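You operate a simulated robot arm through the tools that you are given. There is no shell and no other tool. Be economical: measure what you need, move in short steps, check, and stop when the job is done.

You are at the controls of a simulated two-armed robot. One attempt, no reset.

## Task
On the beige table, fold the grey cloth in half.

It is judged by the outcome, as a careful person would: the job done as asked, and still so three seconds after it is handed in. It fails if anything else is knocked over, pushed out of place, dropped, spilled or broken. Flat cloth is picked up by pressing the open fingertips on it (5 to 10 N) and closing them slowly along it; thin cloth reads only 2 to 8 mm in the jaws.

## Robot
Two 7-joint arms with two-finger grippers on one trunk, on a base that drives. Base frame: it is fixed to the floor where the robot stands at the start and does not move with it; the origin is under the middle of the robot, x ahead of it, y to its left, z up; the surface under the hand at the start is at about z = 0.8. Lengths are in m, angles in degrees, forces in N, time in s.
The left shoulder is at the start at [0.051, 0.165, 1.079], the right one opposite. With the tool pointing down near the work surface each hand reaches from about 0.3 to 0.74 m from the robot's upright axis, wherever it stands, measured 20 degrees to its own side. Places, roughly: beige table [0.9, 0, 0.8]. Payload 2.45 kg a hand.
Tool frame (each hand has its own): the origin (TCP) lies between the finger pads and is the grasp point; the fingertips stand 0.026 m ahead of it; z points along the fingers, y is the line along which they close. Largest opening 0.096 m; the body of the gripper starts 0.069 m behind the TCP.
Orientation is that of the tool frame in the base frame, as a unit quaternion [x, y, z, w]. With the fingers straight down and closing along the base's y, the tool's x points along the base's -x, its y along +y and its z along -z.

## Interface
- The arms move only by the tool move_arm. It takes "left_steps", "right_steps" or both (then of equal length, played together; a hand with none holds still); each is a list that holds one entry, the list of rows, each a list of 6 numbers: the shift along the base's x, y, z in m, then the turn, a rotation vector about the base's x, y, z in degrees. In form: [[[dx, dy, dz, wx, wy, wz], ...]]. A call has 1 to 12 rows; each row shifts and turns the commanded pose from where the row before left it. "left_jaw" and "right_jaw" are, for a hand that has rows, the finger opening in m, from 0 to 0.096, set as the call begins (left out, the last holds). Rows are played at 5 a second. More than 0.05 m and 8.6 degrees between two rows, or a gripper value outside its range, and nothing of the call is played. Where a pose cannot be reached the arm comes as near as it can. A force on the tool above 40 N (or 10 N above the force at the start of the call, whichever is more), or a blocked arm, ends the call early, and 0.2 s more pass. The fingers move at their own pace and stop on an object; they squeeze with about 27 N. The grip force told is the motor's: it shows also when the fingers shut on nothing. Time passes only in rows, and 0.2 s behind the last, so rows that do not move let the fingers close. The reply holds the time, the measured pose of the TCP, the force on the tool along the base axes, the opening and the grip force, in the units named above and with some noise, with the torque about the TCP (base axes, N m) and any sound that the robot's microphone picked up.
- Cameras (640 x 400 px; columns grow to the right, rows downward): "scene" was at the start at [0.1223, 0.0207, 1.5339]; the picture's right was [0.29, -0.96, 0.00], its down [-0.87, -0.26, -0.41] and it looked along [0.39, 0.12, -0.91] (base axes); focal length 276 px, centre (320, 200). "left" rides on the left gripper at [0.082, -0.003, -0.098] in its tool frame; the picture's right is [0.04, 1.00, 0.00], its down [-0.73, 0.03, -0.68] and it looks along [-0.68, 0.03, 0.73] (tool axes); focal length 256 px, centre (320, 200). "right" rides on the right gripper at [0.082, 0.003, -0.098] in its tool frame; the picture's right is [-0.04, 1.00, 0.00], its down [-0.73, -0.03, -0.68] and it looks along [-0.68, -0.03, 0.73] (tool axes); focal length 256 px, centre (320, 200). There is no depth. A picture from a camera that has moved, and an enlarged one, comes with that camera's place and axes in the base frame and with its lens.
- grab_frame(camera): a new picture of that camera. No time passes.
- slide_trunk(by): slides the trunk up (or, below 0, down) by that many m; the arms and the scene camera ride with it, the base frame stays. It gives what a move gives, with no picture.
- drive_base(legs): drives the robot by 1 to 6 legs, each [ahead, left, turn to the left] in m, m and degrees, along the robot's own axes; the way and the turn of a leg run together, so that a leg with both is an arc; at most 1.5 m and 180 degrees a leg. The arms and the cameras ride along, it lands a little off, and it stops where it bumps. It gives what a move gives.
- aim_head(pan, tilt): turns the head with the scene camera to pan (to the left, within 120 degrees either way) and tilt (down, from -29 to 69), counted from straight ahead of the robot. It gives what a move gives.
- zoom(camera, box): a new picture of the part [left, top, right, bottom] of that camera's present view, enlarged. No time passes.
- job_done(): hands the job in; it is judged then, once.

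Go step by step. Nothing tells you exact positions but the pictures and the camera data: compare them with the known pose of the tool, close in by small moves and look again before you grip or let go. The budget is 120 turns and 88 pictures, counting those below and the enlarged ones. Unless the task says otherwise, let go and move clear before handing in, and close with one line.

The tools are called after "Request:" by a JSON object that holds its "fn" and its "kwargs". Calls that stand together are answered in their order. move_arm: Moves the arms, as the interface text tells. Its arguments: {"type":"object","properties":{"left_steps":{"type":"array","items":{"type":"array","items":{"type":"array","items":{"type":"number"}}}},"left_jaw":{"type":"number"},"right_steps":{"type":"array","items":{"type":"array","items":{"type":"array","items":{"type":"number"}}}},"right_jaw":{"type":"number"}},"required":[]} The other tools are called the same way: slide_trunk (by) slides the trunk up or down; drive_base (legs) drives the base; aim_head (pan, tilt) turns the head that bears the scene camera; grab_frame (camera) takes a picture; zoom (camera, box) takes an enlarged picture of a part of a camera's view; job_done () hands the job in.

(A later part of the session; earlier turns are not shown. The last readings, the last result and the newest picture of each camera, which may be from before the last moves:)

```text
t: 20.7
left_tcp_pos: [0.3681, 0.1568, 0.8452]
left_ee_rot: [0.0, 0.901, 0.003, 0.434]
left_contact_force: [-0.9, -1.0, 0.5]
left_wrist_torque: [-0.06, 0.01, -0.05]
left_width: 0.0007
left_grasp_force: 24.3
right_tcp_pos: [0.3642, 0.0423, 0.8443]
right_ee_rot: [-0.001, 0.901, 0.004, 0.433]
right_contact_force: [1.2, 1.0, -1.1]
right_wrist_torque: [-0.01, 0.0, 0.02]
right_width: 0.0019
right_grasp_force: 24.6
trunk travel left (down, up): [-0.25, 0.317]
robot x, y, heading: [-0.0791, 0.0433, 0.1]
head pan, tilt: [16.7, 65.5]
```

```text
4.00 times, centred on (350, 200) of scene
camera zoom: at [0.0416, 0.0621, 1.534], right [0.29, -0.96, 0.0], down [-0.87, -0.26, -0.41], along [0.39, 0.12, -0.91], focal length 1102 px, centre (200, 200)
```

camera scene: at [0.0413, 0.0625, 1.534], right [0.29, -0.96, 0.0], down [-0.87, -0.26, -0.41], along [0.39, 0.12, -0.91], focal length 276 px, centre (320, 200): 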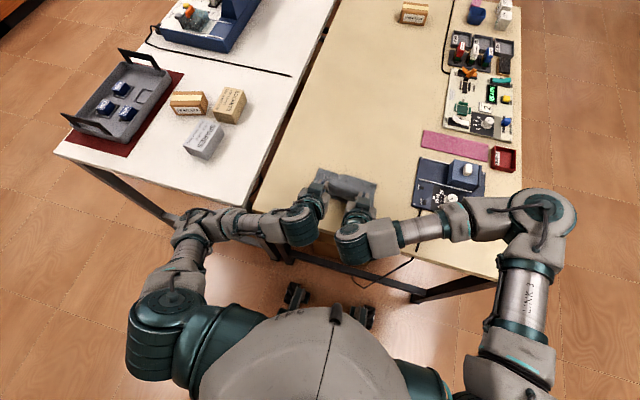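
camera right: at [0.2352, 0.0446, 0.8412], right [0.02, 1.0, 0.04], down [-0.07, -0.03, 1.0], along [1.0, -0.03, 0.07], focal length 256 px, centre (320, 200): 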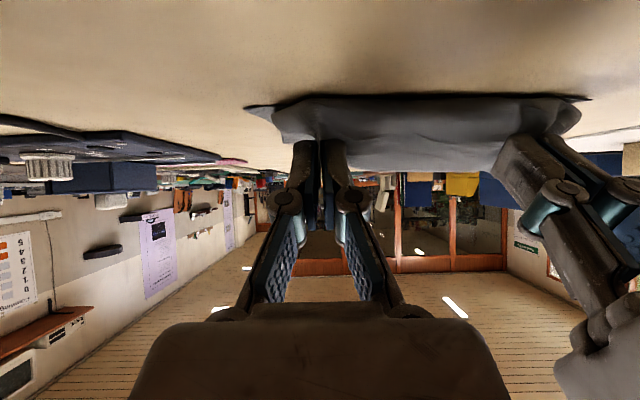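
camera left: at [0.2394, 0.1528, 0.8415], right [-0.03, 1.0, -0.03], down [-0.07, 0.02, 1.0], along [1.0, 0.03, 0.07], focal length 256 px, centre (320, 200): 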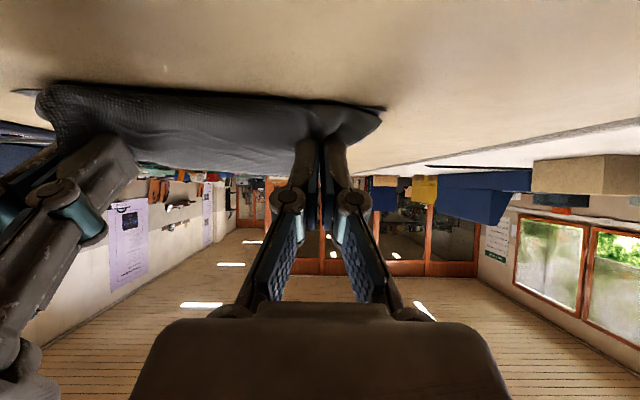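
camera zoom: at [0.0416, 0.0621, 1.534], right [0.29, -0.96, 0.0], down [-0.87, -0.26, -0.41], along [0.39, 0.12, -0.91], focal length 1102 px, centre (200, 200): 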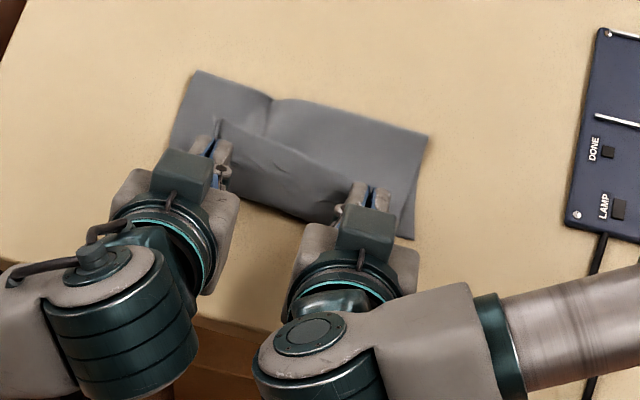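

The sheet is folded over with the held edge standing up by the near side. I'll open the jaws and see how it falls.

Request:
{"fn": "move_arm", "kwargs": {"left_steps": [[[0, 0, 0, 0, 0, 0], [0, 0, 0, 0, 0, 0], [0, 0, 0, 0, 0, 0]]], "right_steps": [[[0, 0, 0, 0, 0, 0], [0, 0, 0, 0, 0, 0], [0, 0, 0, 0, 0, 0]]], "left_jaw": 0.03, "right_jaw": 0.03}}

Request:
{"fn": "zoom", "kwargs": {"camera": "scene", "box": [270, 150, 430, 250]}}

Request:
{"fn": "grab_frame", "kwargs": {"camera": "left"}}

```text
t: 21.5
left_tcp_pos: [0.3676, 0.1559, 0.845]
left_ee_rot: [0.001, 0.901, 0.002, 0.434]
left_contact_force: [-0.4, -0.2, 0.7]
left_wrist_torque: [0.02, 0.02, 0.0]
left_width: 0.0299
left_grasp_force: 0.1
right_tcp_pos: [0.363, 0.0407, 0.8435]
right_ee_rot: [0.001, 0.901, 0.003, 0.433]
right_contact_force: [0.0, -0.6, -0.1]
right_wrist_torque: [0.0, 0.02, 0.0]
right_width: 0.0303
right_grasp_force: 0.0
trunk travel left (down, up): [-0.25, 0.317]
robot x, y, heading: [-0.0802, 0.0435, -0.1]
head pan, tilt: [16.7, 65.5]
```

```text
4.00 times, centred on (350, 200) of scene
camera zoom: at [0.0419, 0.0621, 1.534], right [0.29, -0.96, 0.0], down [-0.87, -0.26, -0.41], along [0.39, 0.12, -0.91], focal length 1102 px, centre (200, 200)
```

zoom: 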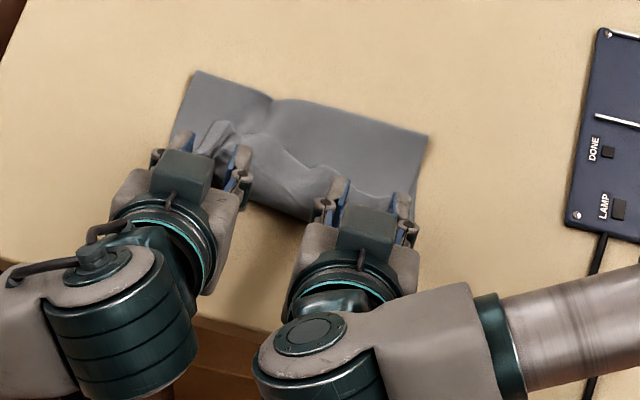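

```text
54 pictures are left
camera left: at [0.2394, 0.1528, 0.8416], right [-0.03, 1.0, -0.03], down [-0.07, 0.02, 1.0], along [1.0, 0.03, 0.07], focal length 256 px, centre (320, 200)
```

left: 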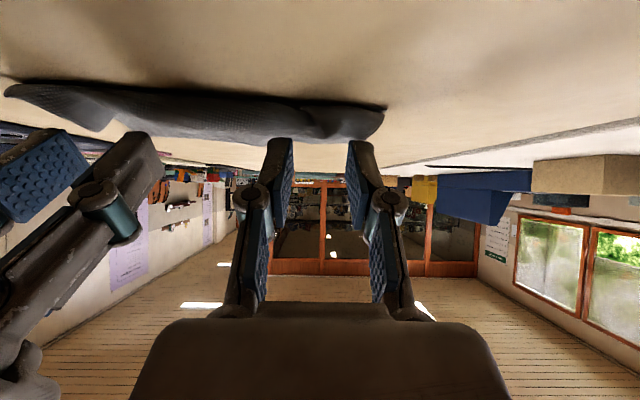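

Released, with the edge still partly curled back on top. I'll withdraw both hands backwards and up, untilt them and look.

Request:
{"fn": "move_arm", "kwargs": {"left_steps": [[[-0.016, 0, 0.012, 0, 0, 0], [-0.016, 0, 0.012, 0, 0, 0], [-0.01, 0, 0.02, 0, 0, 0], [0, 0.01, 0.025, 0, 5, 0], [0, 0.01, 0.02, 0, 7, 0], [0, 0.01, 0.01, 0, 7, 0], [0, 0.01, 0, 0, 7, 0], [0, 0.01, 0, 0, 7, 0], [0, 0.01, 0, 0, 7, 0]]], "right_steps": [[[-0.016, 0, 0.012, 0, 0, 0], [-0.016, 0, 0.012, 0, 0, 0], [-0.01, 0, 0.02, 0, 0, 0], [0, -0.01, 0.025, 0, 5, 0], [0, -0.01, 0.02, 0, 7, 0], [0, -0.01, 0.01, 0, 7, 0], [0, -0.01, 0, 0, 7, 0], [0, -0.01, 0, 0, 7, 0], [0, -0.01, 0, 0, 7, 0]]]}}

Request:
{"fn": "grab_frame", "kwargs": {"camera": "scene"}}

Request:
{"fn": "zoom", "kwargs": {"camera": "scene", "box": [270, 150, 430, 250]}}

Request:
{"fn": "grab_frame", "kwargs": {"camera": "left"}}

```text
t: 23.1
left_tcp_pos: [0.3685, 0.1918, 0.8281]
left_ee_rot: [0.006, 0.97, 0.026, 0.24]
left_contact_force: [-7.6, -1.2, 12.5]
left_wrist_torque: [-0.29, 0.19, -0.2]
left_width: 0.0311
left_grasp_force: 0.9
left hand out of reach, approached as far as the arm can: row 2, 3, 5, 6, 7
right_tcp_pos: [0.3176, 0.0083, 0.9453]
right_ee_rot: [0.001, 0.971, 0.001, 0.238]
right_contact_force: [0.9, -0.3, -0.8]
right_wrist_torque: [-0.04, 0.01, 0.01]
right_width: 0.03
right_grasp_force: 0.0
trunk travel left (down, up): [-0.25, 0.317]
robot x, y, heading: [-0.0813, 0.0417, -0.2]
head pan, tilt: [16.7, 65.5]
stopped in row 7 (left hand): the force on the tool passed its limit at 76 N (the readings are from after the stop); the commanded pose is now the measured one
```

```text
53 pictures are left
camera scene: at [0.0388, 0.0638, 1.5343], right [0.29, -0.96, 0.0], down [-0.87, -0.26, -0.41], along [0.4, 0.12, -0.91], focal length 276 px, centre (320, 200)
```

scene: 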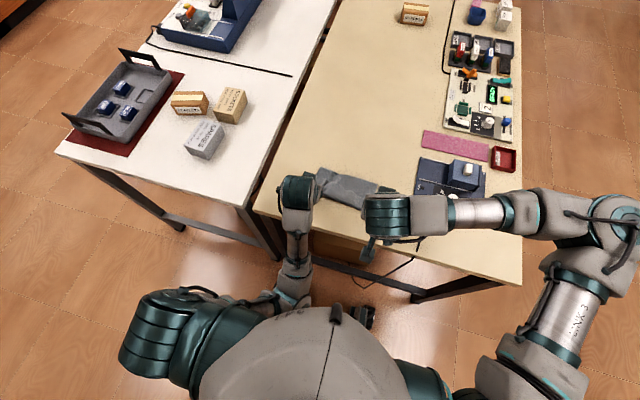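

```text
4.00 times, centred on (350, 200) of scene
camera zoom: at [0.0388, 0.0638, 1.5343], right [0.29, -0.96, 0.0], down [-0.87, -0.26, -0.41], along [0.4, 0.12, -0.91], focal length 1102 px, centre (200, 200)
```

zoom: 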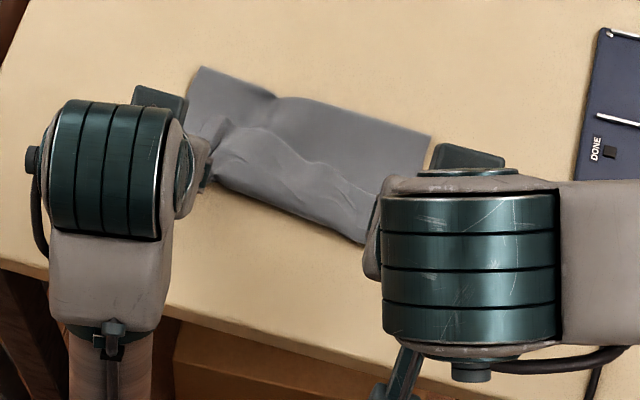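

```text
51 pictures are left
camera left: at [0.2502, 0.1851, 0.8779], right [-0.04, 1.0, 0.03], down [0.33, -0.02, 0.94], along [0.94, 0.05, -0.33], focal length 256 px, centre (320, 200)
```

left: 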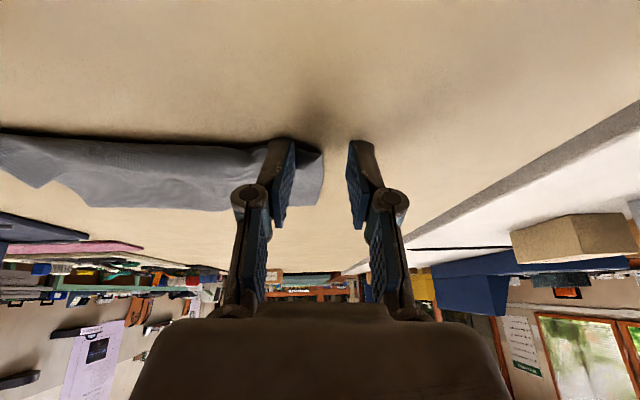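

The left arm folded awkwardly and touched the table; the cloth looks barely disturbed. I'll lift it straight up, then bring it out to a comfortable pose.

Request:
{"fn": "move_arm", "kwargs": {"left_steps": [[[0, 0, 0.01, 0, 0, 0], [0, 0, 0.015, 0, 0, 0], [0, 0, 0.02, 0, 0, 0], [0.005, 0, 0.025, 0, 0, 0], [0.01, 0.01, 0.025, 0, 0, 0], [0.01, 0.02, 0.02, 0, 0, 0]]]}}

Request:
{"fn": "grab_frame", "kwargs": {"camera": "scene"}}

```text
t: 24.5
left_tcp_pos: [0.4294, 0.226, 0.8596]
left_ee_rot: [0.003, 0.97, 0.041, 0.241]
left_contact_force: [0.1, 0.0, 0.1]
left_wrist_torque: [-0.02, -0.02, -0.01]
left_width: 0.0299
left_grasp_force: 0.0
left hand out of reach, approached as far as the arm can: row 2, 3, 4, 5, 6
right_tcp_pos: [0.318, 0.0038, 0.9439]
right_ee_rot: [0.001, 0.971, 0.002, 0.238]
right_contact_force: [0.5, 0.7, -0.4]
right_wrist_torque: [-0.01, 0.0, -0.02]
right_width: 0.0298
right_grasp_force: 0.0
trunk travel left (down, up): [-0.25, 0.317]
robot x, y, heading: [-0.0783, 0.0445, 0.0]
head pan, tilt: [16.7, 65.5]
```

```text
50 pictures are left
camera scene: at [0.0419, 0.0584, 1.534], right [0.29, -0.96, 0.0], down [-0.87, -0.26, -0.41], along [0.39, 0.12, -0.91], focal length 276 px, centre (320, 200)
```

scene: 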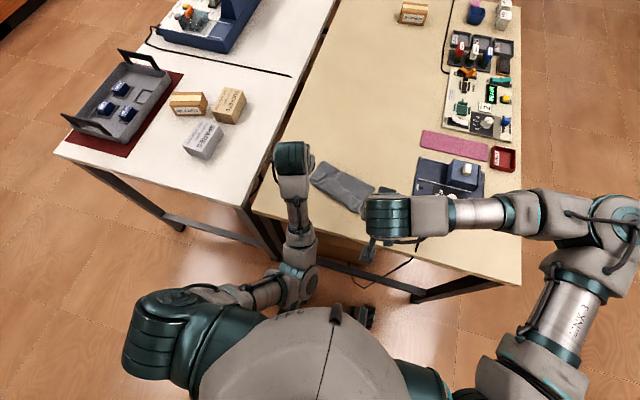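

The left elbow is dropped and limits its lift. I'll raise the trunk for clearance, which lifts both hands.

Request:
{"fn": "slide_trunk", "kwargs": {"by": 0.1}}

Request:
{"fn": "zoom", "kwargs": {"camera": "scene", "box": [250, 130, 450, 255]}}

```text
t: 25.8
left_tcp_pos: [0.4293, 0.2164, 0.9619]
left_ee_rot: [0.008, 0.971, 0.027, 0.239]
left_contact_force: [-0.3, -0.2, -0.3]
left_wrist_torque: [0.02, 0.01, -0.04]
left_width: 0.03
left_grasp_force: 0.0
right_tcp_pos: [0.3193, 0.0046, 1.0426]
right_ee_rot: [0.002, 0.972, 0.002, 0.237]
right_contact_force: [-0.5, 0.9, 0.3]
right_wrist_torque: [-0.01, 0.01, 0.01]
right_width: 0.03
right_grasp_force: 0.0
trunk travel left (down, up): [-0.35, 0.217]
robot x, y, heading: [-0.0788, 0.0448, 0.2]
head pan, tilt: [16.7, 65.5]
```

```text
3.20 times, centred on (350, 192) of scene
camera zoom: at [-0.0111, 0.0603, 1.6353], right [0.29, -0.96, 0.0], down [-0.87, -0.26, -0.41], along [0.39, 0.12, -0.91], focal length 882 px, centre (224, 224)
```

zoom: 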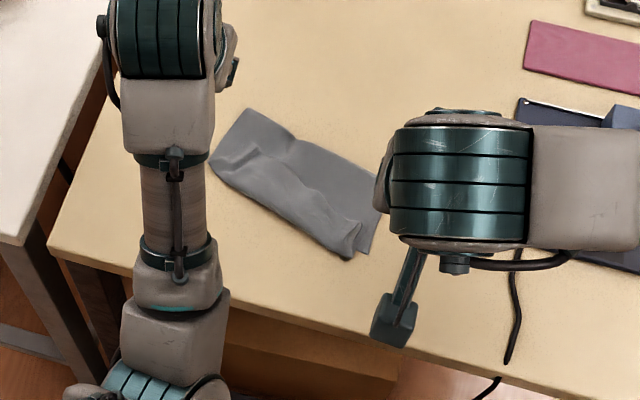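

The cloth got turned a little but is folded. I'll move the left hand out to the side and bring both hands level so I can inspect it.

Request:
{"fn": "move_arm", "kwargs": {"left_steps": [[[0.01, 0.03, 0.01, 0, 5, 0], [0.01, 0.03, 0.01, 0, 5, 0], [0.01, 0.03, 0.01, 0, 5, 0], [0.01, 0.03, 0.01, 0, 5, 0], [0.01, 0.03, 0.01, 0, 5, 0], [0.01, 0.03, 0.01, 0, 2.5, 0]]], "right_steps": [[[0.01, -0.03, 0, 0, 5, 0], [0.01, -0.03, 0, 0, 5, 0], [0.01, -0.03, 0, 0, 5, 0], [0.01, -0.03, 0, 0, 5, 0], [0.01, -0.03, 0, 0, 5, 0], [0.01, -0.01, 0, 0, 2.5, 0]]]}}

Request:
{"fn": "grab_frame", "kwargs": {"camera": "scene"}}

Request:
{"fn": "zoom", "kwargs": {"camera": "scene", "box": [280, 140, 420, 228]}}

```text
t: 27.2
left_tcp_pos: [0.5091, 0.4012, 1.0]
left_ee_rot: [0.012, 1.0, 0.022, 0.0]
left_contact_force: [0.9, -0.3, -0.9]
left_wrist_torque: [-0.02, 0.04, 0.01]
left_width: 0.0301
left_grasp_force: 0.1
left hand out of reach, approached as far as the arm can: row 1, 2
right_tcp_pos: [0.3798, -0.1542, 1.0443]
right_ee_rot: [0.001, 1.0, 0.001, -0.001]
right_contact_force: [0.3, 0.3, 0.4]
right_wrist_torque: [0.01, 0.03, 0.04]
right_width: 0.0299
right_grasp_force: 0.0
trunk travel left (down, up): [-0.35, 0.217]
robot x, y, heading: [-0.082, 0.0476, 0.2]
head pan, tilt: [16.7, 65.5]
```

```text
48 pictures are left
camera scene: at [-0.0092, 0.0618, 1.6353], right [0.29, -0.96, 0.0], down [-0.87, -0.26, -0.41], along [0.39, 0.12, -0.91], focal length 276 px, centre (320, 200)
```

scene: 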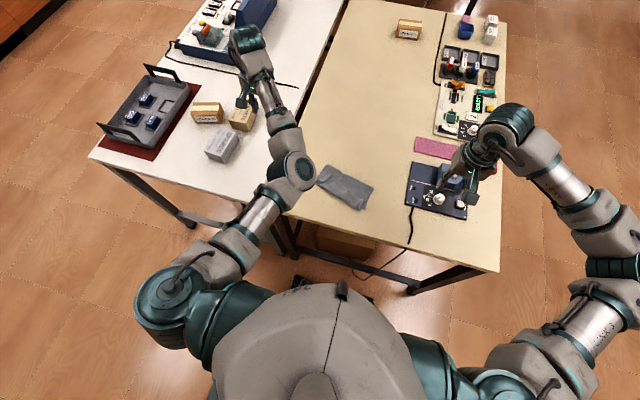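

```text
4.55 times, centred on (350, 184) of scene
camera zoom: at [-0.0092, 0.0618, 1.6353], right [0.29, -0.96, 0.0], down [-0.87, -0.26, -0.41], along [0.39, 0.12, -0.91], focal length 1253 px, centre (184, 273)
```

zoom: 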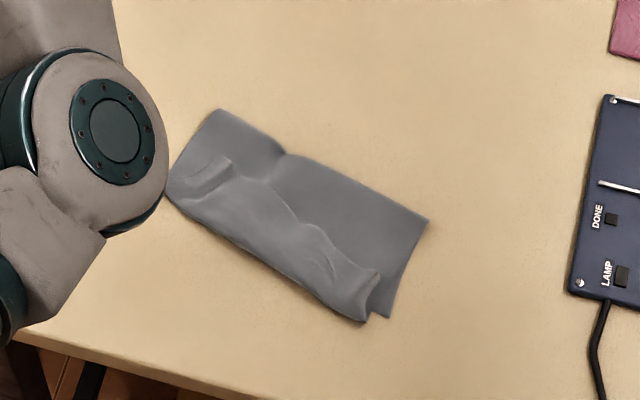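

The top layer's free edge seems curled back about 2–3 cm along the near side. I'll bring the right wrist camera over the cloth for a closer look.

Request:
{"fn": "move_arm", "kwargs": {"right_steps": [[[-0.004, 0.04, -0.01, 0, 0, 0], [-0.004, 0.04, -0.01, 0, 0, 0], [-0.004, 0.04, -0.01, 0, 0, 0], [-0.004, 0.04, -0.01, 0, 0, 0], [-0.004, 0.04, -0.01, 0, 0, 0], [0, 0.034, -0.01, 0, 0, 0]]]}}

Request:
{"fn": "grab_frame", "kwargs": {"camera": "right"}}

```text
t: 28.6
left_tcp_pos: [0.5079, 0.4048, 0.9982]
left_ee_rot: [0.012, 1.0, 0.022, 0.001]
left_contact_force: [0.6, 0.3, -0.6]
left_wrist_torque: [0.01, -0.02, 0.02]
left_width: 0.0299
left_grasp_force: 0.2
right_tcp_pos: [0.3592, 0.0826, 0.9855]
right_ee_rot: [0.001, 1.0, 0.0, 0.001]
right_contact_force: [0.5, -0.3, -0.4]
right_wrist_torque: [-0.01, 0.03, 0.01]
right_width: 0.0299
right_grasp_force: 0.1
trunk travel left (down, up): [-0.35, 0.217]
robot x, y, heading: [-0.0753, 0.05, 0.0]
head pan, tilt: [16.7, 65.5]
```

```text
46 pictures are left
camera right: at [0.2774, 0.0869, 1.0822], right [0.04, 1.0, 0.0], down [0.73, -0.03, 0.68], along [0.68, -0.03, -0.73], focal length 256 px, centre (320, 200)
```

right: 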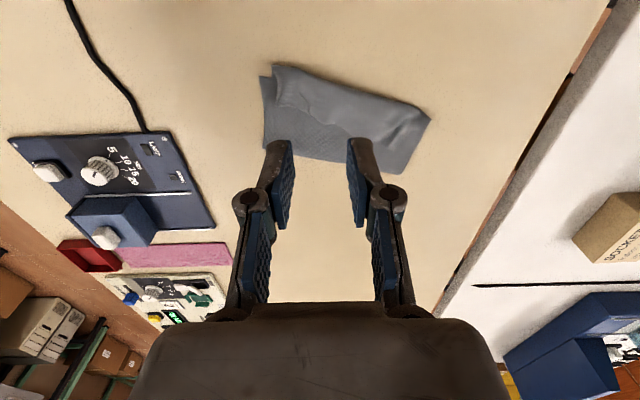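

Request:
{"fn": "zoom", "kwargs": {"camera": "right", "box": [240, 50, 448, 180]}}

```text
3.08 times, centred on (344, 115) of right
camera zoom: at [0.2774, 0.0869, 1.0822], right [0.04, 1.0, 0.0], down [0.73, -0.03, 0.68], along [0.68, -0.03, -0.73], focal length 788 px, centre (246, 462)
```

zoom: 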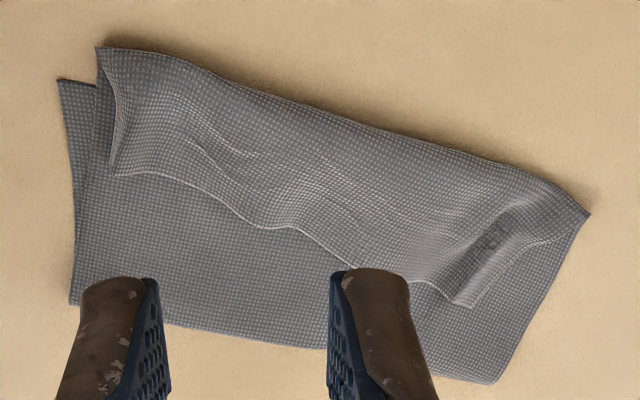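

The view shows the top layer is curled back on itself and the crease isn't at the middle (bottom layer about 8.5 cm, top about 14 cm). I'll regrip the top layer's free corners, unfold part way and refold low; first I bring both hands above those corners.

Request:
{"fn": "move_arm", "kwargs": {"left_steps": [[[-0.009, -0.031, 0, 0, 0, -1.9], [-0.009, -0.031, 0, 0, 0, -1.9], [-0.009, -0.031, 0, 0, 0, -1.9], [-0.009, -0.031, 0, 0, 0, -1.9], [-0.009, -0.031, 0, 0, 0, -1.9], [-0.009, -0.031, 0, 0, 0, -1.9], [-0.009, -0.031, 0, 0, 0, -1.9], [-0.009, -0.031, 0, 0, 0, -1.9]]], "right_steps": [[[0.003, -0.0035, 0.002, 0, 0, -1.9], [0.003, -0.0035, 0.002, 0, 0, -1.9], [0.003, -0.0035, 0.002, 0, 0, -1.9], [0.003, -0.0035, 0.002, 0, 0, -1.9], [0.003, -0.0035, 0.002, 0, 0, -1.9], [0.003, -0.0035, 0.002, 0, 0, -1.9], [0.003, -0.0035, 0.002, 0, 0, -1.9], [0.003, -0.0035, 0, 0, 0, -1.9]]]}}

Request:
{"fn": "grab_frame", "kwargs": {"camera": "scene"}}

Request:
{"fn": "grab_frame", "kwargs": {"camera": "left"}}

```text
t: 30.4
left_tcp_pos: [0.5363, 0.1973, 0.9568]
left_ee_rot: [0.144, 0.989, 0.023, 0.004]
left_contact_force: [0.3, 0.5, -0.1]
left_wrist_torque: [-0.01, -0.03, 0.01]
left_width: 0.0297
left_grasp_force: 0.0
left hand out of reach, approached as far as the arm can: row 3, 4, 5, 6, 7, 8
right_tcp_pos: [0.3831, 0.0516, 0.9982]
right_ee_rot: [0.133, 0.991, 0.002, 0.0]
right_contact_force: [0.0, -0.2, 0.4]
right_wrist_torque: [0.02, 0.01, -0.02]
right_width: 0.0296
right_grasp_force: 0.1
trunk travel left (down, up): [-0.35, 0.217]
robot x, y, heading: [-0.0809, 0.0437, 0.1]
head pan, tilt: [16.7, 65.5]
```

```text
44 pictures are left
camera scene: at [-0.0095, 0.0597, 1.6354], right [0.29, -0.96, 0.0], down [-0.87, -0.26, -0.41], along [0.39, 0.12, -0.91], focal length 276 px, centre (320, 200)
```

scene: 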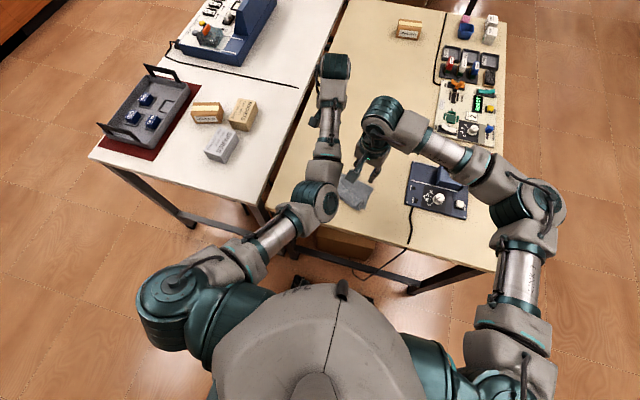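

```text
43 pictures are left
camera left: at [0.4558, 0.2124, 1.055], right [0.25, 0.97, 0.05], down [0.7, -0.21, 0.68], along [0.67, -0.13, -0.73], focal length 256 px, centre (320, 200)
```

left: 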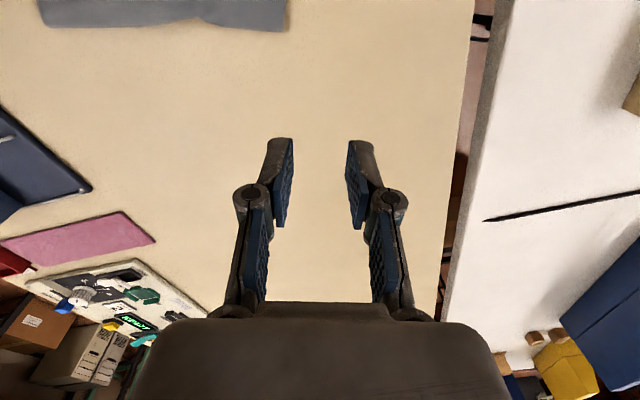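

The left arm's elbow has swung inward and limits it. I'll swing the left hand out wide and high to bring the elbow back out.

Request:
{"fn": "move_arm", "kwargs": {"left_steps": [[[-0.005, 0.035, 0.02, 0, 0, 2], [-0.005, 0.035, 0.02, 0, 0, 2], [-0.005, 0.035, 0.02, 0, 0, 2], [-0.005, 0.035, 0.015, 0, 0, 2], [-0.005, 0.035, 0.01, 0, 0, 2], [-0.005, 0.035, 0.01, 0, 0, 2], [-0.005, 0.035, 0.01, 0, 0, 2], [-0.005, 0.035, 0.01, 0, 0, 2], [-0.005, 0.035, 0.01, 0, 0, 0], [-0.005, 0.03, 0.01, 0, 0, 0]]]}}

Request:
{"fn": "grab_frame", "kwargs": {"camera": "scene"}}

```text
t: 32.6
left_tcp_pos: [0.4915, 0.5482, 1.0876]
left_ee_rot: [0.005, 1.0, 0.023, 0.001]
left_contact_force: [-0.9, 0.1, -0.4]
left_wrist_torque: [-0.01, 0.0, 0.01]
left_width: 0.0298
left_grasp_force: 0.1
left hand out of reach, approached as far as the arm can: row 1
right_tcp_pos: [0.3825, 0.0545, 0.9976]
right_ee_rot: [0.133, 0.991, 0.0, 0.002]
right_contact_force: [0.0, -0.1, 0.2]
right_wrist_torque: [0.0, -0.01, -0.01]
right_width: 0.03
right_grasp_force: 0.1
trunk travel left (down, up): [-0.35, 0.217]
robot x, y, heading: [-0.082, 0.0483, -0.2]
head pan, tilt: [16.7, 65.5]
```

```text
42 pictures are left
camera scene: at [-0.0102, 0.0665, 1.6353], right [0.29, -0.96, 0.0], down [-0.87, -0.26, -0.41], along [0.39, 0.12, -0.91], focal length 276 px, centre (320, 200)
```

scene: 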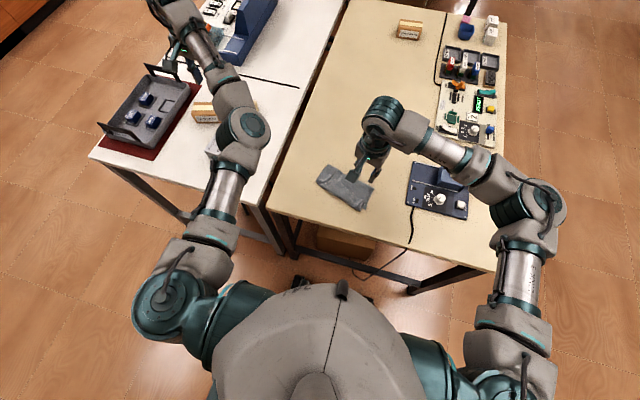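

The elbow stays inward, so I'll reposition the base to face the turned cloth squarely from further back, where that pose matters less.

Request:
{"fn": "drive_base", "kwargs": {"legs": [[-0.1, 0, 0], [0.0, 0.2, 0], [0, 0, -15]]}}

Request:
{"fn": "aim_head", "kwargs": {"pan": 0, "tilt": 58}}

Request:
{"fn": "grab_frame", "kwargs": {"camera": "scene"}}

```text
t: 35.9
left_tcp_pos: [0.4996, 0.5825, 1.0881]
left_ee_rot: [0.134, 0.991, 0.022, 0.004]
left_contact_force: [-0.7, -0.9, -0.2]
left_wrist_torque: [-0.02, 0.03, 0.01]
left_width: 0.03
left_grasp_force: 0.0
right_tcp_pos: [0.2694, 0.1349, 0.9982]
right_ee_rot: [0.261, 0.965, 0.001, 0.0]
right_contact_force: [-0.1, 0.7, 0.3]
right_wrist_torque: [0.03, -0.01, -0.02]
right_width: 0.0302
right_grasp_force: 0.1
trunk travel left (down, up): [-0.35, 0.217]
robot x, y, heading: [-0.1767, 0.2445, -15.1]
head pan, tilt: [16.7, 65.5]
```

```text
t: 36.7
left_tcp_pos: [0.4957, 0.5772, 1.0923]
left_ee_rot: [0.135, 0.991, 0.023, 0.006]
left_contact_force: [0.1, 0.1, 0.8]
left_wrist_torque: [0.06, 0.04, 0.03]
left_width: 0.0299
left_grasp_force: 0.1
right_tcp_pos: [0.2634, 0.1306, 1.0003]
right_ee_rot: [0.261, 0.965, 0.003, 0.002]
right_contact_force: [-0.4, 0.1, -0.3]
right_wrist_torque: [0.07, 0.0, -0.01]
right_width: 0.0301
right_grasp_force: 0.0
trunk travel left (down, up): [-0.35, 0.217]
robot x, y, heading: [-0.1825, 0.2422, -14.9]
head pan, tilt: [0.0, 58.0]
```

```text
41 pictures are left
camera scene: at [-0.1063, 0.2062, 1.6436], right [-0.26, -0.97, -0.01], down [-0.82, 0.22, -0.53], along [0.51, -0.13, -0.85], focal length 276 px, centre (320, 200)
```

scene: 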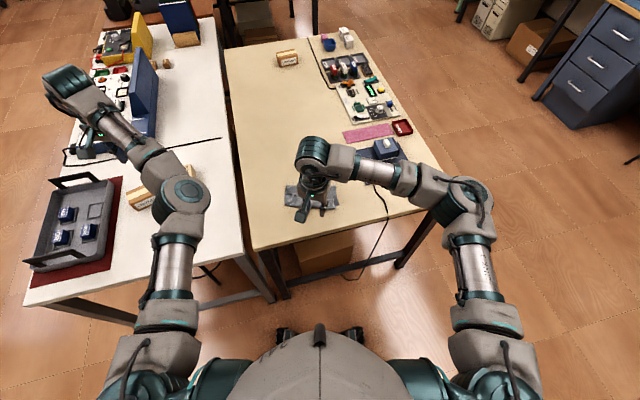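

Now the cloth lies straight ahead of the robot. I'll bring the left hand in through an extended pose, and move the right hand aside and square.

Request:
{"fn": "move_arm", "kwargs": {"left_steps": [[[0.02, -0.02, -0.003, 0, 0, 0], [0.02, -0.02, -0.003, 0, 0, 0], [0.02, -0.02, -0.003, 0, 0, 0], [0.02, -0.02, -0.003, 0, 0, 0], [0.02, -0.02, -0.003, 0, 0, 0], [0.02, -0.02, -0.003, 0, 0, 0], [0, -0.03, -0.003, 0, 0, 0], [-0.01, -0.035, -0.003, 0, 0, 0], [-0.02, -0.035, -0.003, 0, 0, 0], [-0.02, -0.035, -0.003, 0, 0, 0], [-0.02, -0.035, -0.003, 0, 0, 0]]], "right_steps": [[[0.01, -0.016, 0, 0, 0, 1.4], [0.01, -0.016, 0, 0, 0, 1.4], [0.01, -0.016, 0, 0, 0, 1.4], [0.01, -0.016, 0, 0, 0, 1.4], [0.01, -0.016, 0, 0, 0, 1.4], [0.01, -0.016, 0, 0, 0, 1.4], [0.01, -0.016, 0, 0, 0, 1.4], [0.01, -0.016, 0, 0, 0, 1.4], [0.01, -0.016, 0, 0, 0, 1.4], [0.01, -0.016, 0, 0, 0, 1.4], [0.01, -0.016, 0, 0, 0, 1]]]}}

Request:
{"fn": "grab_frame", "kwargs": {"camera": "scene"}}

```text
t: 39.1
left_tcp_pos: [0.5401, 0.2676, 1.0504]
left_ee_rot: [0.134, 0.991, 0.024, 0.005]
left_contact_force: [0.5, 0.0, -0.7]
left_wrist_torque: [0.0, -0.01, -0.02]
left_width: 0.03
left_grasp_force: 0.0
left hand out of reach, approached as far as the arm can: row 4, 5, 6, 8, 9, 10, 11
right_tcp_pos: [0.3745, -0.0448, 0.9993]
right_ee_rot: [0.132, 0.991, 0.003, 0.002]
right_contact_force: [1.0, -0.7, -0.1]
right_wrist_torque: [0.06, 0.0, 0.02]
right_width: 0.0302
right_grasp_force: 0.0
trunk travel left (down, up): [-0.35, 0.217]
robot x, y, heading: [-0.1806, 0.2428, -14.6]
head pan, tilt: [0.0, 58.0]
```

```text
40 pictures are left
camera scene: at [-0.1022, 0.216, 1.6436], right [-0.26, -0.97, 0.0], down [-0.82, 0.22, -0.53], along [0.51, -0.13, -0.85], focal length 276 px, centre (320, 200)
```

scene: 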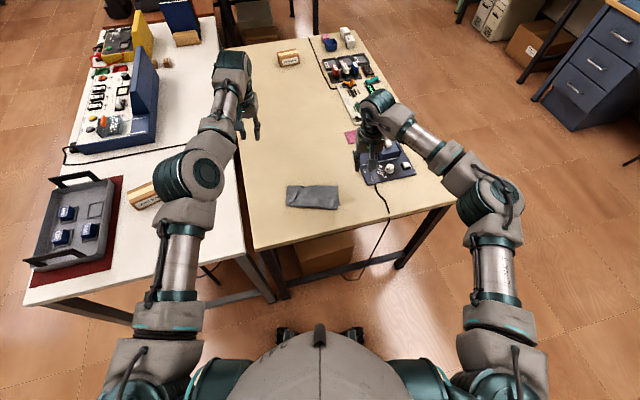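

The left elbow has come round nicely. I'll lower the trunk back and try bringing the left hand in closer above the cloth.

Request:
{"fn": "slide_trunk", "kwargs": {"by": -0.08}}

Request:
{"fn": "move_arm", "kwargs": {"left_steps": [[[-0.018, -0.016, -0.004, 0, 0, 0], [-0.018, -0.016, -0.004, 0, 0, 0], [-0.018, -0.016, -0.004, 0, 0, 0], [-0.018, -0.016, -0.004, 0, 0, 0], [-0.015, -0.016, -0.004, 0, 0, 0], [-0.015, -0.016, -0.004, 0, 0, 0]]]}}

Request:
{"fn": "grab_frame", "kwargs": {"camera": "scene"}}

Request:
{"fn": "zoom", "kwargs": {"camera": "scene", "box": [264, 160, 364, 222]}}

```text
t: 40.2
left_tcp_pos: [0.547, 0.2711, 0.9372]
left_ee_rot: [0.135, 0.99, 0.025, -0.022]
left_contact_force: [-0.2, 0.4, 0.3]
left_wrist_torque: [-0.02, 0.0, 0.0]
left_width: 0.0297
left_grasp_force: 0.2
right_tcp_pos: [0.3749, -0.0404, 0.9195]
right_ee_rot: [0.133, 0.991, 0.002, 0.004]
right_contact_force: [-0.2, -0.3, 0.3]
right_wrist_torque: [-0.01, 0.0, 0.01]
right_width: 0.0302
right_grasp_force: 0.0
trunk travel left (down, up): [-0.27, 0.297]
robot x, y, heading: [-0.1761, 0.2444, -14.5]
head pan, tilt: [0.0, 58.0]
```

```text
t: 41.6
left_tcp_pos: [0.4971, 0.1532, 0.9154]
left_ee_rot: [0.134, 0.99, 0.025, -0.024]
left_contact_force: [-0.2, -0.2, 0.2]
left_wrist_torque: [0.03, 0.01, 0.0]
left_width: 0.0301
left_grasp_force: 0.0
left hand out of reach, approached as far as the arm can: row 1, 2, 3, 4, 5, 6
right_tcp_pos: [0.375, -0.04, 0.9205]
right_ee_rot: [0.132, 0.991, 0.0, 0.003]
right_contact_force: [-0.9, 0.1, 0.1]
right_wrist_torque: [0.05, -0.03, 0.0]
right_width: 0.0301
right_grasp_force: 0.0
trunk travel left (down, up): [-0.27, 0.297]
robot x, y, heading: [-0.1813, 0.2448, -14.8]
head pan, tilt: [0.0, 58.0]
```

```text
39 pictures are left
camera scene: at [-0.063, 0.2093, 1.5628], right [-0.26, -0.97, 0.0], down [-0.82, 0.22, -0.53], along [0.51, -0.13, -0.85], focal length 276 px, centre (320, 200)
```

scene: 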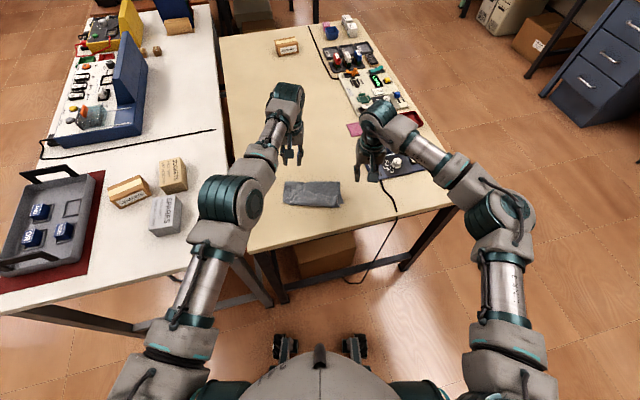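

```text
6.40 times, centred on (314, 191) of scene
camera zoom: at [-0.063, 0.2093, 1.5628], right [-0.26, -0.97, 0.0], down [-0.82, 0.22, -0.53], along [0.51, -0.13, -0.85], focal length 1764 px, centre (358, 258)
```

zoom: 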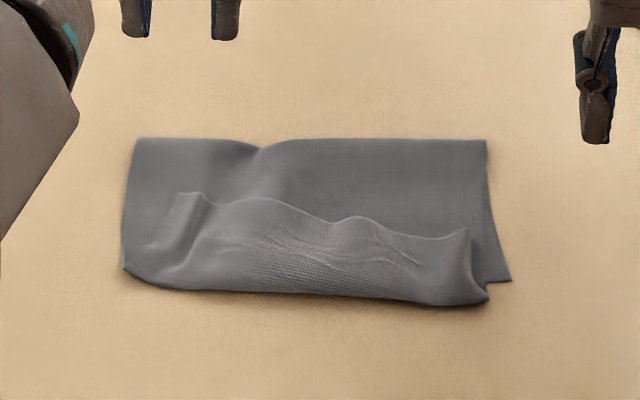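

The view is now square-on and the left arm is back in a good pose. The top free corners are at about P3(0.388,0.036) and P7(0.449,0.172); I'll grip the right one first, approaching from above.

Request:
{"fn": "move_arm", "kwargs": {"right_steps": [[[0.002, 0.02, 0, 0, 0, 0], [0.002, 0.02, -0.01, 0, 0, 0], [0.002, 0.02, -0.015, 0, 0, 0], [0.002, 0.022, -0.015, 0, 0, 0], [0.002, 0.02, -0.015, 0, 0, 0], [0, 0, -0.012, 0, 0, 0]]], "left_steps": [[[0.01, 0.01, 0, 0, 0, 0], [0.01, 0.01, 0, 0, 0, 0], [0.005, 0.01, 0, 0, 0, 0], [0, 0.01, 0, 0, 0, 0], [0, 0.01, 0, 0, 0, 0], [0, 0, 0, 0, 0, 0]]], "right_jaw": 0.036}}

Request:
{"fn": "grab_frame", "kwargs": {"camera": "right"}}

```text
t: 43.0
left_tcp_pos: [0.5241, 0.2088, 0.913]
left_ee_rot: [0.133, 0.991, 0.023, -0.024]
left_contact_force: [0.7, -1.0, 0.7]
left_wrist_torque: [-0.03, -0.03, -0.05]
left_width: 0.0299
left_grasp_force: 0.1
left hand out of reach, approached as far as the arm can: row 2, 5
right_tcp_pos: [0.388, 0.0682, 0.8528]
right_ee_rot: [0.131, 0.991, -0.002, 0.002]
right_contact_force: [0.4, -0.4, 0.1]
right_wrist_torque: [0.01, -0.01, -0.01]
right_width: 0.036
right_grasp_force: 0.1
trunk travel left (down, up): [-0.27, 0.297]
robot x, y, heading: [-0.1799, 0.2478, -14.8]
head pan, tilt: [0.0, 58.0]
```

```text
37 pictures are left
camera right: at [0.3093, 0.0928, 0.9502], right [0.3, 0.95, 0.0], down [0.7, -0.22, 0.68], along [0.65, -0.21, -0.73], focal length 256 px, centre (320, 200)
```

right: 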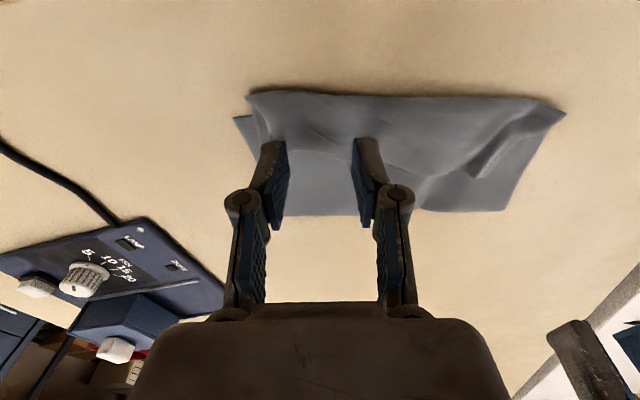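

Request:
{"fn": "zoom", "kwargs": {"camera": "right", "box": [220, 70, 460, 220]}}

```text
2.67 times, centred on (340, 145) of right
camera zoom: at [0.3093, 0.0928, 0.9502], right [0.3, 0.95, 0.0], down [0.7, -0.22, 0.68], along [0.65, -0.21, -0.73], focal length 683 px, centre (267, 347)
```

zoom: 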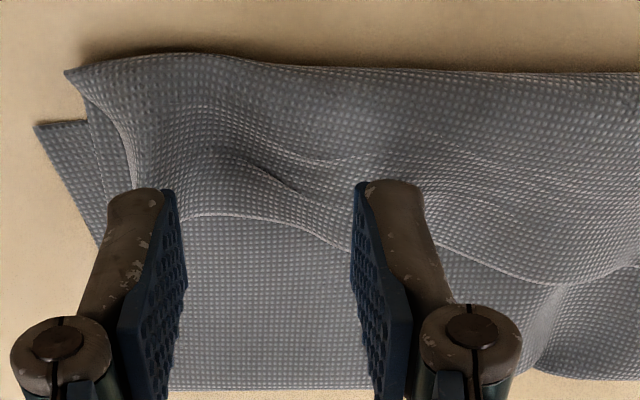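

The fingers are about 8 mm too far past the edge; I'll shift back towards the near side and come down until I feel contact.

Request:
{"fn": "move_arm", "kwargs": {"right_steps": [[[-0.005, -0.001, -0.002, 0, 0, 0], [-0.004, -0.001, -0.004, 0, 0, 0], [0, 0, -0.004, 0, 0, 0], [0, 0, -0.004, 0, 0, 0], [0, 0, -0.004, 0, 0, 0]]]}}

```text
t: 44.2
left_tcp_pos: [0.5229, 0.2044, 0.9143]
left_ee_rot: [0.135, 0.99, 0.025, -0.023]
left_contact_force: [-0.7, 0.1, -0.7]
left_wrist_torque: [-0.03, 0.03, 0.0]
left_width: 0.0301
left_grasp_force: 0.0
right_tcp_pos: [0.3779, 0.0629, 0.8343]
right_ee_rot: [0.132, 0.991, -0.001, 0.003]
right_contact_force: [0.5, 0.0, 0.6]
right_wrist_torque: [0.0, -0.01, 0.01]
right_width: 0.0359
right_grasp_force: 0.0
trunk travel left (down, up): [-0.27, 0.297]
robot x, y, heading: [-0.1807, 0.2427, -14.8]
head pan, tilt: [0.0, 58.0]
```

Request:
{"fn": "move_arm", "kwargs": {"right_steps": [[[0, 0, -0.002, 0, 0, 0], [0, 0, -0.002, 0, 0, 0], [0, 0, -0.002, 0, 0, 0]]]}}

Request:
{"fn": "zoom", "kwargs": {"camera": "right", "box": [220, 70, 460, 220]}}

```text
t: 45.0
left_tcp_pos: [0.5224, 0.2053, 0.9137]
left_ee_rot: [0.134, 0.99, 0.024, -0.022]
left_contact_force: [0.3, 1.2, 0.2]
left_wrist_torque: [0.0, 0.02, -0.01]
left_width: 0.0301
left_grasp_force: 0.0
right_tcp_pos: [0.3772, 0.0624, 0.8297]
right_ee_rot: [0.133, 0.991, 0.0, 0.003]
right_contact_force: [-1.0, -0.4, 1.5]
right_wrist_torque: [0.07, -0.01, -0.01]
right_width: 0.0362
right_grasp_force: 0.0
trunk travel left (down, up): [-0.27, 0.297]
robot x, y, heading: [-0.1816, 0.2431, -15.0]
head pan, tilt: [0.0, 58.0]
```

```text
2.67 times, centred on (340, 145) of right
camera zoom: at [0.2989, 0.0871, 0.9263], right [0.3, 0.95, 0.0], down [0.7, -0.22, 0.68], along [0.65, -0.21, -0.73], focal length 683 px, centre (267, 347)
```

zoom: 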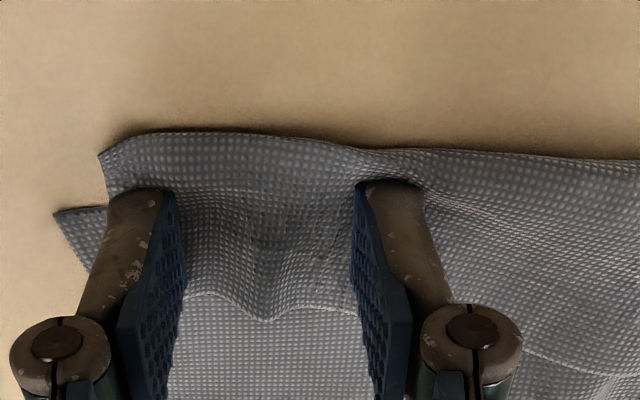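

Good placement with light contact. I'll press slightly and close in steps.

Request:
{"fn": "move_arm", "kwargs": {"right_steps": [[[0.003, 0, -0.001, 0, 0, 0], [0, 0, -0.001, 0, 0, 0]]], "right_jaw": 0.034}}

Request:
{"fn": "move_arm", "kwargs": {"right_steps": [[[0, 0, 0, 0, 0, 0], [0, 0, 0, 0, 0, 0]]], "right_jaw": 0.022}}

Request:
{"fn": "move_arm", "kwargs": {"right_steps": [[[0, 0, 0, 0, 0, 0], [0, 0, 0, 0, 0, 0]]], "right_jaw": 0.011}}

Request:
{"fn": "zoom", "kwargs": {"camera": "right", "box": [220, 70, 460, 220]}}

```text
t: 45.6
left_tcp_pos: [0.5217, 0.2044, 0.9149]
left_ee_rot: [0.134, 0.99, 0.024, -0.023]
left_contact_force: [-0.5, -0.4, 0.0]
left_wrist_torque: [-0.01, -0.01, 0.01]
left_width: 0.0297
left_grasp_force: 0.0
right_tcp_pos: [0.3799, 0.0636, 0.8281]
right_ee_rot: [0.132, 0.991, 0.001, 0.003]
right_contact_force: [-1.5, 0.6, 8.7]
right_wrist_torque: [-0.08, 0.12, 0.0]
right_width: 0.034
right_grasp_force: 0.2
trunk travel left (down, up): [-0.27, 0.297]
robot x, y, heading: [-0.1798, 0.2433, -14.7]
head pan, tilt: [0.0, 58.0]
```

```text
t: 46.2
left_tcp_pos: [0.5222, 0.2055, 0.9136]
left_ee_rot: [0.134, 0.99, 0.025, -0.022]
left_contact_force: [0.3, -0.8, 0.0]
left_wrist_torque: [0.01, 0.03, -0.02]
left_width: 0.0298
left_grasp_force: 0.0
right_tcp_pos: [0.3811, 0.0627, 0.828]
right_ee_rot: [0.132, 0.991, -0.001, 0.003]
right_contact_force: [1.7, -0.1, 14.3]
right_wrist_torque: [-0.04, -0.01, 0.03]
right_width: 0.0226
right_grasp_force: 0.1
trunk travel left (down, up): [-0.27, 0.297]
robot x, y, heading: [-0.1818, 0.2438, -14.7]
head pan, tilt: [0.0, 58.0]
```

```text
t: 46.8
left_tcp_pos: [0.5214, 0.2053, 0.9139]
left_ee_rot: [0.135, 0.99, 0.025, -0.023]
left_contact_force: [1.0, 0.3, 0.1]
left_wrist_torque: [-0.01, -0.01, 0.0]
left_width: 0.03
left_grasp_force: 0.0
right_tcp_pos: [0.381, 0.0625, 0.8276]
right_ee_rot: [0.132, 0.991, 0.0, 0.005]
right_contact_force: [1.0, -0.8, 16.0]
right_wrist_torque: [-0.05, 0.03, 0.0]
right_width: 0.01
right_grasp_force: 0.0
trunk travel left (down, up): [-0.27, 0.297]
robot x, y, heading: [-0.1803, 0.245, -14.5]
head pan, tilt: [0.0, 58.0]
```

```text
2.67 times, centred on (340, 145) of right
camera zoom: at [0.3013, 0.0875, 0.925], right [0.3, 0.95, 0.0], down [0.7, -0.22, 0.68], along [0.65, -0.21, -0.73], focal length 683 px, centre (267, 347)
```

zoom: 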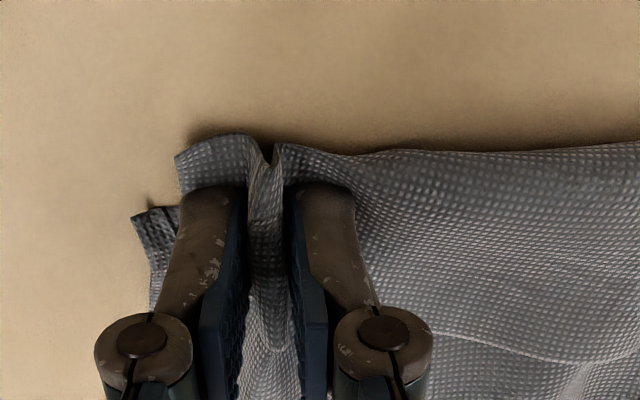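

The gather may include lower layers too. I'll close, lift slightly and check what is held.

Request:
{"fn": "move_arm", "kwargs": {"right_steps": [[[0, 0, 0, 0, 0, 0], [0, 0, 0, 0, 0, 0], [0, 0, 0.01, 0, 0, 0], [0, 0, 0.015, 0, 0, 0], [0, 0, 0.015, 0, 0, 0]]], "right_jaw": 0}}

Request:
{"fn": "grab_frame", "kwargs": {"camera": "right"}}

Request:
{"fn": "zoom", "kwargs": {"camera": "scene", "box": [254, 150, 374, 225]}}

```text
t: 48.0
left_tcp_pos: [0.5226, 0.2049, 0.9139]
left_ee_rot: [0.135, 0.99, 0.024, -0.025]
left_contact_force: [0.4, -1.4, 0.8]
left_wrist_torque: [0.01, 0.0, 0.01]
left_width: 0.0301
left_grasp_force: 0.1
right_tcp_pos: [0.381, 0.0639, 0.8662]
right_ee_rot: [0.13, 0.991, -0.001, 0.001]
right_contact_force: [-1.1, 0.8, 0.1]
right_wrist_torque: [-0.01, 0.0, -0.02]
right_width: 0.0028
right_grasp_force: 25.7
trunk travel left (down, up): [-0.27, 0.297]
robot x, y, heading: [-0.1757, 0.2471, -14.9]
head pan, tilt: [0.0, 58.0]
```

```text
33 pictures are left
camera right: at [0.3021, 0.0872, 0.9635], right [0.3, 0.95, 0.0], down [0.7, -0.22, 0.68], along [0.65, -0.2, -0.73], focal length 256 px, centre (320, 200)
```

right: 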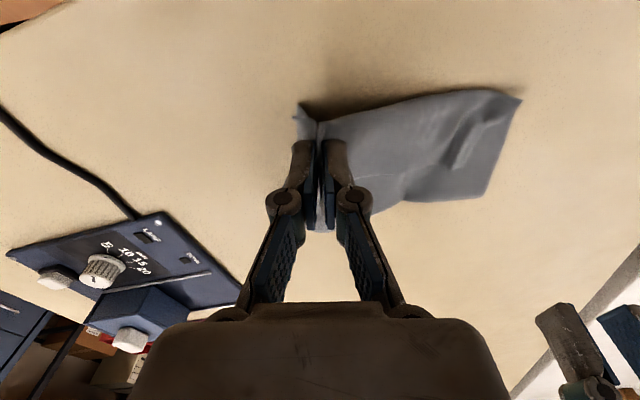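

```text
5.33 times, centred on (314, 188) of scene
camera zoom: at [-0.0623, 0.212, 1.5628], right [-0.26, -0.97, 0.0], down [-0.82, 0.22, -0.53], along [0.51, -0.13, -0.85], focal length 1470 px, centre (352, 267)
```

zoom: 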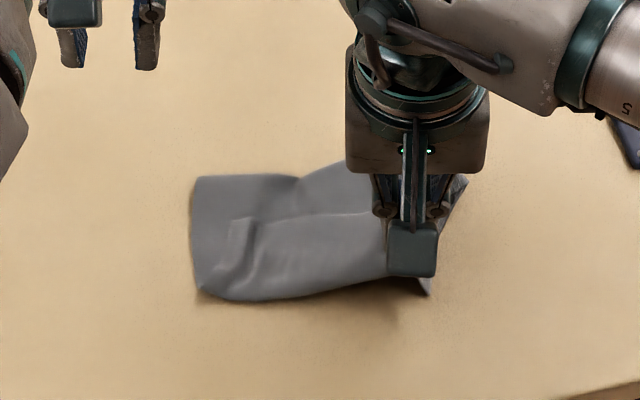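

Request:
{"fn": "move_arm", "kwargs": {"right_steps": [[[0.01, 0, 0.02, 0, 0, 0], [0.01, 0, 0.02, 0, 0, 0], [0.01, 0, 0.02, 0, 0, 0], [0.01, 0, 0.02, 0, 0, 0]]]}}

Request:
{"fn": "grab_frame", "kwargs": {"camera": "right"}}

Request:
{"fn": "grab_frame", "kwargs": {"camera": "left"}}

```text
t: 49.0
left_tcp_pos: [0.5228, 0.2056, 0.9124]
left_ee_rot: [0.135, 0.99, 0.024, -0.023]
left_contact_force: [-1.0, -0.1, -0.3]
left_wrist_torque: [-0.01, 0.01, 0.01]
left_width: 0.0295
left_grasp_force: 0.0
right_tcp_pos: [0.4207, 0.0634, 0.9475]
right_ee_rot: [0.132, 0.991, -0.002, 0.001]
right_contact_force: [0.7, 1.0, 0.1]
right_wrist_torque: [0.0, 0.0, -0.02]
right_width: 0.0036
right_grasp_force: 33.0
trunk travel left (down, up): [-0.27, 0.297]
robot x, y, heading: [-0.1843, 0.2438, -15.1]
head pan, tilt: [0.0, 58.0]
```

```text
31 pictures are left
camera right: at [0.3421, 0.0878, 1.0452], right [0.3, 0.95, 0.0], down [0.7, -0.22, 0.68], along [0.65, -0.21, -0.73], focal length 256 px, centre (320, 200)
```

right: 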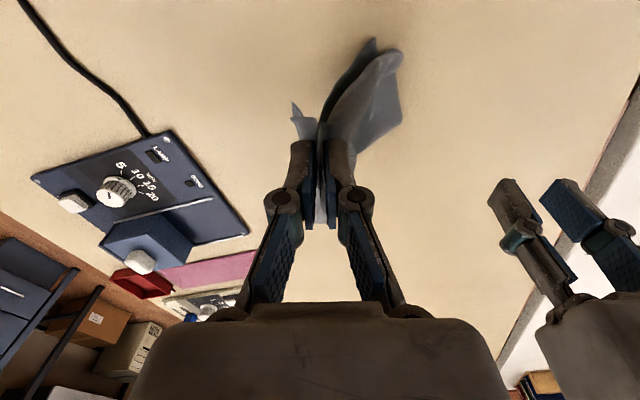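

```text
30 pictures are left
camera left: at [0.4465, 0.2186, 1.0158], right [0.23, 0.97, 0.04], down [0.74, -0.2, 0.64], along [0.63, -0.11, -0.77], focal length 256 px, centre (320, 200)
```

left: 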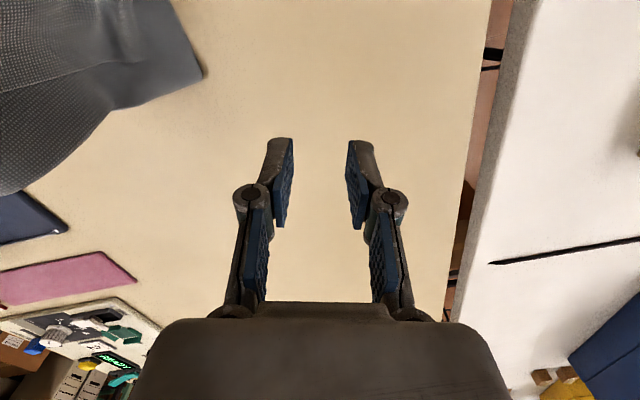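

The right hand picked up all layers together, so that won't separate them. I'll lay it back down, drawn slightly to the right so it stays flat, and release.

Request:
{"fn": "move_arm", "kwargs": {"right_steps": [[[-0.01, -0.003, -0.02, 0, 0, 0], [-0.01, -0.004, -0.02, 0, 0, 0], [-0.01, -0.004, -0.02, 0, 0, 0], [-0.01, -0.004, -0.02, 0, 0, 0], [0, -0.003, -0.015, 0, 0, 0], [0, 0, -0.015, 0, 0, 0], [0, 0, -0.006, 0, 0, 0]]]}}

Request:
{"fn": "move_arm", "kwargs": {"right_steps": [[[0, 0, 0, 0, 0, 0], [0, 0, 0, 0, 0, 0], [0, 0, 0.01, 0, 0, 0], [0, 0, 0.02, 0, 0, 0], [0, -0.01, 0.03, 0, 0, 0], [0, -0.03, 0.02, 0, 0, 0], [0, -0.03, 0, 0, 0, 0]]], "right_jaw": 0.03}}

Request:
{"fn": "zoom", "kwargs": {"camera": "scene", "box": [254, 150, 374, 225]}}

```text
t: 50.6
left_tcp_pos: [0.5235, 0.2048, 0.9135]
left_ee_rot: [0.134, 0.99, 0.024, -0.023]
left_contact_force: [1.4, -0.9, 0.4]
left_wrist_torque: [-0.01, -0.01, 0.01]
left_width: 0.0297
left_grasp_force: 0.0
right_tcp_pos: [0.3807, 0.0443, 0.8312]
right_ee_rot: [0.132, 0.991, -0.001, 0.002]
right_contact_force: [-0.6, 0.2, 2.4]
right_wrist_torque: [-0.07, -0.02, -0.01]
right_width: 0.002
right_grasp_force: 25.9
trunk travel left (down, up): [-0.27, 0.297]
robot x, y, heading: [-0.1824, 0.2469, -14.9]
head pan, tilt: [0.0, 58.0]
```

```text
t: 52.2
left_tcp_pos: [0.5223, 0.2031, 0.9144]
left_ee_rot: [0.134, 0.99, 0.026, -0.024]
left_contact_force: [0.0, 1.3, -0.7]
left_wrist_torque: [0.02, -0.01, 0.0]
left_width: 0.0299
left_grasp_force: 0.0
right_tcp_pos: [0.3802, -0.0276, 0.9097]
right_ee_rot: [0.132, 0.991, 0.001, 0.003]
right_contact_force: [-0.9, 0.4, 0.2]
right_wrist_torque: [-0.01, -0.02, -0.03]
right_width: 0.0298
right_grasp_force: 0.0
trunk travel left (down, up): [-0.27, 0.297]
robot x, y, heading: [-0.1803, 0.2428, -15.2]
head pan, tilt: [0.0, 58.0]
```

```text
5.33 times, centred on (314, 188) of scene
camera zoom: at [-0.0625, 0.2092, 1.5627], right [-0.26, -0.97, 0.0], down [-0.82, 0.22, -0.52], along [0.51, -0.13, -0.85], focal length 1470 px, centre (352, 267)
```

zoom: 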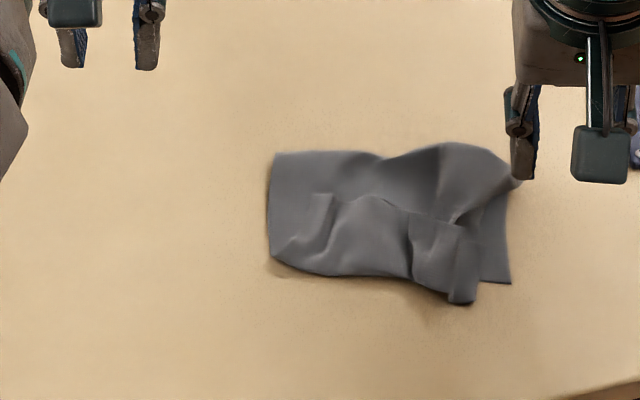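

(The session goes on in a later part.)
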